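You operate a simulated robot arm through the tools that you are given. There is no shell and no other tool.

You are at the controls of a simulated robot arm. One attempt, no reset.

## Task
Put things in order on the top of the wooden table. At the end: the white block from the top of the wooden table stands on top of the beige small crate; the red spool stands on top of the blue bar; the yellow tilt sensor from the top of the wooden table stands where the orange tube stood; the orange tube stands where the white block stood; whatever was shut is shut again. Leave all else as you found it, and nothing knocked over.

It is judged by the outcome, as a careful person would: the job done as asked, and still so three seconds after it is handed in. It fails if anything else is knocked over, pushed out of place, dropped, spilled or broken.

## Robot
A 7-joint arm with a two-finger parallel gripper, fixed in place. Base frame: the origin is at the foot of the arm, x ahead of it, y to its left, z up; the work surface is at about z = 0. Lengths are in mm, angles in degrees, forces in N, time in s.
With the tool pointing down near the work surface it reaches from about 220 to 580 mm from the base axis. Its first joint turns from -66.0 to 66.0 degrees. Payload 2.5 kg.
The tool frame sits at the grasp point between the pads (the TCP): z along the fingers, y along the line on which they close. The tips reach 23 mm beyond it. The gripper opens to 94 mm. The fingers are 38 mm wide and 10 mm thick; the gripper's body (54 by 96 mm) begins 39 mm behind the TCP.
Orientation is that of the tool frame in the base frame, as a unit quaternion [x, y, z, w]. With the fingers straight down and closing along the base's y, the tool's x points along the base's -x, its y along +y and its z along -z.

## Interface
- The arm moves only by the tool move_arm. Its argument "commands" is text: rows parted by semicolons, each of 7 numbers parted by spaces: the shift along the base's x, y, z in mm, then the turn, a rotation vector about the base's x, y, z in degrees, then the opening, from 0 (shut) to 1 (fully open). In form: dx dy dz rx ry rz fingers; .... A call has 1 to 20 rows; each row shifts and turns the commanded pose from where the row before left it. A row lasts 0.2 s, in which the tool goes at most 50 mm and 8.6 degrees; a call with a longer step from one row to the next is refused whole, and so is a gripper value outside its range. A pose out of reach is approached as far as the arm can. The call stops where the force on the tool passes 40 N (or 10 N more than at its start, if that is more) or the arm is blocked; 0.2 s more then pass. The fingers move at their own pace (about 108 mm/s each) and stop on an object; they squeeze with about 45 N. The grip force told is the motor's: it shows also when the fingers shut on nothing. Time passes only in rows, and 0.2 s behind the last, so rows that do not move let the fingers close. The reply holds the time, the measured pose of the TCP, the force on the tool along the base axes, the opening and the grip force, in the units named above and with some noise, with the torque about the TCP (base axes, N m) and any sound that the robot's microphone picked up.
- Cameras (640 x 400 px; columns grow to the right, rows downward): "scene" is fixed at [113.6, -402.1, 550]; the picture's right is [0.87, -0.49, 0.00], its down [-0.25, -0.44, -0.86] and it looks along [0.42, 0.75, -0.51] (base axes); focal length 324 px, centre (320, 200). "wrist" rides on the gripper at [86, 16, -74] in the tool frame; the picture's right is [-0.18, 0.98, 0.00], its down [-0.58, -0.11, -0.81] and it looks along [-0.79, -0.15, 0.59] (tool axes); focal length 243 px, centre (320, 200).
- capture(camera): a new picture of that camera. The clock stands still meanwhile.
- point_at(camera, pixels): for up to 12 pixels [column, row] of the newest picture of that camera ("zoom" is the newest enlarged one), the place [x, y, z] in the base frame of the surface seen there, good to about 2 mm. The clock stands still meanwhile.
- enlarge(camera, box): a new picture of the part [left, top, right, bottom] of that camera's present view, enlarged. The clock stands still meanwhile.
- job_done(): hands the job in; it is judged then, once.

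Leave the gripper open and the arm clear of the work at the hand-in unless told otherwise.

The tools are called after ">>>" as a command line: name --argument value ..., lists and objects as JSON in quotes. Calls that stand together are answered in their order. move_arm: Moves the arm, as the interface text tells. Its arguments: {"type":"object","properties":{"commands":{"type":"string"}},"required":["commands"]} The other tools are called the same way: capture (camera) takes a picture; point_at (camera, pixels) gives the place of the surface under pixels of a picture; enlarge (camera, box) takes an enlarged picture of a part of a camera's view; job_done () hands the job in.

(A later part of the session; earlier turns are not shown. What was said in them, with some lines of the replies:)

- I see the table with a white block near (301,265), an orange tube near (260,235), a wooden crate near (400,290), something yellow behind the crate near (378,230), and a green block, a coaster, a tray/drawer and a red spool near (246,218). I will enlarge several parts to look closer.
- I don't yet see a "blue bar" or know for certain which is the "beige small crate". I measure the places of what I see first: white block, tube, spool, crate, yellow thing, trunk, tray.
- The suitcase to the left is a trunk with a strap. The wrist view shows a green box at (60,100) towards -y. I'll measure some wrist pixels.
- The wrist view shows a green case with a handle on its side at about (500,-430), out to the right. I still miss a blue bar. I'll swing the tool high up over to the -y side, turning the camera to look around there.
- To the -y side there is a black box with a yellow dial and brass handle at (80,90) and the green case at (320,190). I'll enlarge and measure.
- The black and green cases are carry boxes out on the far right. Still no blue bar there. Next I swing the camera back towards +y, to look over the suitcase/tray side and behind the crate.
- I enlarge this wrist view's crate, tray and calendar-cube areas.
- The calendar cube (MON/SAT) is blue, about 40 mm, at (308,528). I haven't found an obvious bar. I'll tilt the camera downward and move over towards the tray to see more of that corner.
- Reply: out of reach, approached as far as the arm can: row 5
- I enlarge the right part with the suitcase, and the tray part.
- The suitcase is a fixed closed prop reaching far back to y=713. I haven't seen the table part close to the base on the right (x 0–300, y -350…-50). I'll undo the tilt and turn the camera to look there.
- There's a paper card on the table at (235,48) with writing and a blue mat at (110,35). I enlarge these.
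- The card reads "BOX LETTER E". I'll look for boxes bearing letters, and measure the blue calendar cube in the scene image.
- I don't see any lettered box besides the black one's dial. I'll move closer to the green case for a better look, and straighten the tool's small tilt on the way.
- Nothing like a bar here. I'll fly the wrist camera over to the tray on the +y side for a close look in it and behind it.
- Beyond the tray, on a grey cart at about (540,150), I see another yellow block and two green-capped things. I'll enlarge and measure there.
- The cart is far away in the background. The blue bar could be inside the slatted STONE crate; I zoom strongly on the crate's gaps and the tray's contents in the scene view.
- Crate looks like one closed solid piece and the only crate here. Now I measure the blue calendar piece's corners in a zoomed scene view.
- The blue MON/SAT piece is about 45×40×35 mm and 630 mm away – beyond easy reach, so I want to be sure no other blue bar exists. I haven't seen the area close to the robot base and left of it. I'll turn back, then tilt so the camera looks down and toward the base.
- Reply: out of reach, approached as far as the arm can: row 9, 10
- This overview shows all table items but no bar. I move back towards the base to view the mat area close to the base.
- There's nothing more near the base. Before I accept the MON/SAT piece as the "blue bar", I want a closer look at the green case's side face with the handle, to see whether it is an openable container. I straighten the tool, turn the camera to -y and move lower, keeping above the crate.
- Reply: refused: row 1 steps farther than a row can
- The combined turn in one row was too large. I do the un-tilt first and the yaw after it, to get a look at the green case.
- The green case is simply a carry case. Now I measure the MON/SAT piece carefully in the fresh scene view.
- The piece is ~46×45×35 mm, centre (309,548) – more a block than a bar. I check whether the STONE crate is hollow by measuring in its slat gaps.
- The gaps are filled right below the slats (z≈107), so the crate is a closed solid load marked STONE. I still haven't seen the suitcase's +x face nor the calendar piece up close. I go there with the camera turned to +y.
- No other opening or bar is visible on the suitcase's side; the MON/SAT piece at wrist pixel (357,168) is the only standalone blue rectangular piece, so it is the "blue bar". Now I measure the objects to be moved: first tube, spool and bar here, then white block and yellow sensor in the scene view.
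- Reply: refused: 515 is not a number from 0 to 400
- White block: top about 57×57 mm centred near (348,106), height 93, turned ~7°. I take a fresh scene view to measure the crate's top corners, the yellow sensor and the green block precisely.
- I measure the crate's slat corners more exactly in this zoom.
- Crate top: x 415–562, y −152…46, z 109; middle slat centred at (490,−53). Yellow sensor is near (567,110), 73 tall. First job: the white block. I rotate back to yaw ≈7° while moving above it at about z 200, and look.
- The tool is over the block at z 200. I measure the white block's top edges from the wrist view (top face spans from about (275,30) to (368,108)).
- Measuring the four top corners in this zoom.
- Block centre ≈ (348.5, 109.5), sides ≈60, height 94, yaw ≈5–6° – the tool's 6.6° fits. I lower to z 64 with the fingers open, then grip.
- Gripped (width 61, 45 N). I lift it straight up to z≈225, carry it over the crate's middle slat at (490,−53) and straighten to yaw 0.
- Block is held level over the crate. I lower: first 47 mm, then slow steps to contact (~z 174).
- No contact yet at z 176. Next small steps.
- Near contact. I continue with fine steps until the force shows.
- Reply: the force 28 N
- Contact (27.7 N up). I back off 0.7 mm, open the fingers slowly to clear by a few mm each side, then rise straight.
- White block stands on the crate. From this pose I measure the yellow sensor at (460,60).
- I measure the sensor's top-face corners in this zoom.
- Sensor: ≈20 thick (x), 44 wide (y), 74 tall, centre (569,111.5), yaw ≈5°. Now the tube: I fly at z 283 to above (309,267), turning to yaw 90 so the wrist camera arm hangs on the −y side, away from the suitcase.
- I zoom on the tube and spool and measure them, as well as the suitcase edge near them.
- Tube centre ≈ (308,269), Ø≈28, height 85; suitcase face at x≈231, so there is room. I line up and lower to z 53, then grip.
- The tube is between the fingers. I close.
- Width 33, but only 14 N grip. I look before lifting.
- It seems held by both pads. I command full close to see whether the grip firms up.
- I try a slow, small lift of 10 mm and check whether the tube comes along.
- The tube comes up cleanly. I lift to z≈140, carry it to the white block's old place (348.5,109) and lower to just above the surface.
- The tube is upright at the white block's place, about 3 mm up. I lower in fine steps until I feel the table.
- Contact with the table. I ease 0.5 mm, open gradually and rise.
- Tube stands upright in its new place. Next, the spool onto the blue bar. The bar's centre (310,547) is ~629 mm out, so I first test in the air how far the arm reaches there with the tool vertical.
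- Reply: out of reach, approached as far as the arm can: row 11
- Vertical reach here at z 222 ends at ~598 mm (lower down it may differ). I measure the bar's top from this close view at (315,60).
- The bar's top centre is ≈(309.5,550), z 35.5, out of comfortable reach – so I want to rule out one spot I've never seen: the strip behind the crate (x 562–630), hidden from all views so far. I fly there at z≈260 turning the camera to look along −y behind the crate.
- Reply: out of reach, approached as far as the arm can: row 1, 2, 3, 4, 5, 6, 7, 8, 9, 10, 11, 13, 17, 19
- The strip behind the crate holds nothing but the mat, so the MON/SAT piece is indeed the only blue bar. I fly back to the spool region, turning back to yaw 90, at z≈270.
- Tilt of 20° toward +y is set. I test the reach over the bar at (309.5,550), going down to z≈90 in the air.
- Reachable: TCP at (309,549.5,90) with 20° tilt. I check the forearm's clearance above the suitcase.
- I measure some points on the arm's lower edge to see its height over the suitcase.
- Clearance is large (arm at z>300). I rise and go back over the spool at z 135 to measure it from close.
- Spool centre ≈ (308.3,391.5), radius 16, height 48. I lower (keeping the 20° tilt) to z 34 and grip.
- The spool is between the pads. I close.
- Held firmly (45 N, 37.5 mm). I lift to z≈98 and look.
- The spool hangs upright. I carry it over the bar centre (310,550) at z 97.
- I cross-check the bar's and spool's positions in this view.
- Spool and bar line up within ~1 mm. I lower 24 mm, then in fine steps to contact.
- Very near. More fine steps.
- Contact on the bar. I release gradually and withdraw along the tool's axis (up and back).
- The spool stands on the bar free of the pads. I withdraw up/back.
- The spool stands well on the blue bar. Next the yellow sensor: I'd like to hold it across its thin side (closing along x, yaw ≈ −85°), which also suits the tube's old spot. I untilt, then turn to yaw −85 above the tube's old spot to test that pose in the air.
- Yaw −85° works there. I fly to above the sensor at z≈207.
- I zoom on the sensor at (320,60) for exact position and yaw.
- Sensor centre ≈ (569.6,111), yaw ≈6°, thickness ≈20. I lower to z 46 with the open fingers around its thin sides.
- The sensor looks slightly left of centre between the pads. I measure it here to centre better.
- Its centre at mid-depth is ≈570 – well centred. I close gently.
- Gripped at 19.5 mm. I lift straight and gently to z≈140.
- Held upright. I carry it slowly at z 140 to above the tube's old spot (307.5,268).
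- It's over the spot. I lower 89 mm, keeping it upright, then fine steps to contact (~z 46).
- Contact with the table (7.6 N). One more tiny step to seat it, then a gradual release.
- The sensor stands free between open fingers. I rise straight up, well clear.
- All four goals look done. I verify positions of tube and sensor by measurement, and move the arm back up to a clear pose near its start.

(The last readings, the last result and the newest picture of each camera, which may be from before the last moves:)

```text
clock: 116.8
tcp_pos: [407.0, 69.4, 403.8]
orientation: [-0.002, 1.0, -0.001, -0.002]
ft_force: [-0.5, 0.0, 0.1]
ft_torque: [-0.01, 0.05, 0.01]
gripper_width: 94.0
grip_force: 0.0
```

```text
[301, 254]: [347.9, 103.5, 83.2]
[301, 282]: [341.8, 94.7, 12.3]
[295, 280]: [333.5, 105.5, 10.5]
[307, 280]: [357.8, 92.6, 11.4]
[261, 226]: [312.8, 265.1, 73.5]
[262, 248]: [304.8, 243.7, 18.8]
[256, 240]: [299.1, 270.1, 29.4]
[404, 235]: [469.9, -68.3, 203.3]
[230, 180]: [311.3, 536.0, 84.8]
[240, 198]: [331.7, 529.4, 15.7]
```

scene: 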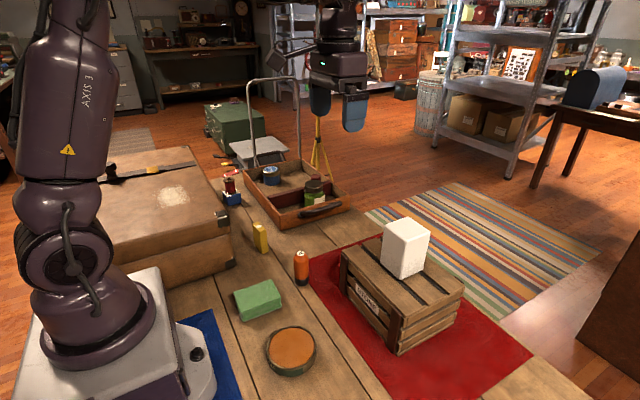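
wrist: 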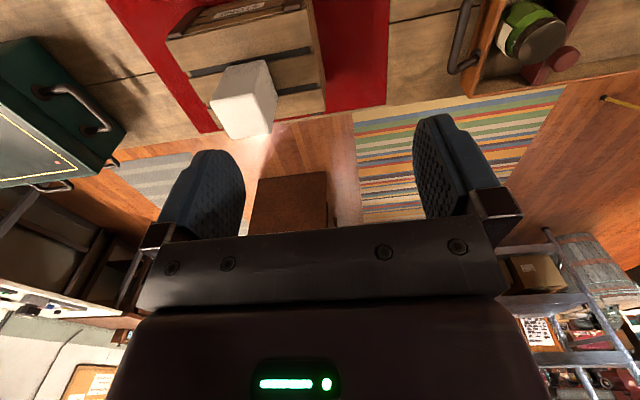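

Final check of the scene view:
- The white block stands on the crate (top at z≈203).
- The spool stands on the blue bar (top at z≈84).
- The sensor stands at the tube's old spot.
- The tube stands at the white block's old spot.

Nothing else has moved, I opened nothing, the gripper is open and the arm is high and clear. I hand the job in.

>>> job_done

```text
The job is handed in.
```

I've handed the job in with all four moves done. I can't see the judge's result. In the last pictures everything was standing and nothing else had moved.

- **White block:** it stands upright on the middle slat of the STONE crate, the only crate on the table.
- **Orange tube:** it stands where the white block stood, at about (348, 109).
- **Yellow tilt sensor:** it stands upright where the tube stood, at about (308, 269), facing roughly the same way as before.
- **Red spool:** it stands centred on the small blue piece with the "MON / SAT" label, at about (310, 550).

**Main doubt:** I took that labelled piece to be the "blue bar". It is more of a block (about 46 × 45 × 35 mm), but I found no other loose blue piece that fits in any view. I did not open the closed suitcase or the two carry cases, so I can't rule out a blue bar inside one of them.

I opened nothing, so whatever was shut is still shut. The gripper is open and the arm is back near its starting pose, clear of the table.
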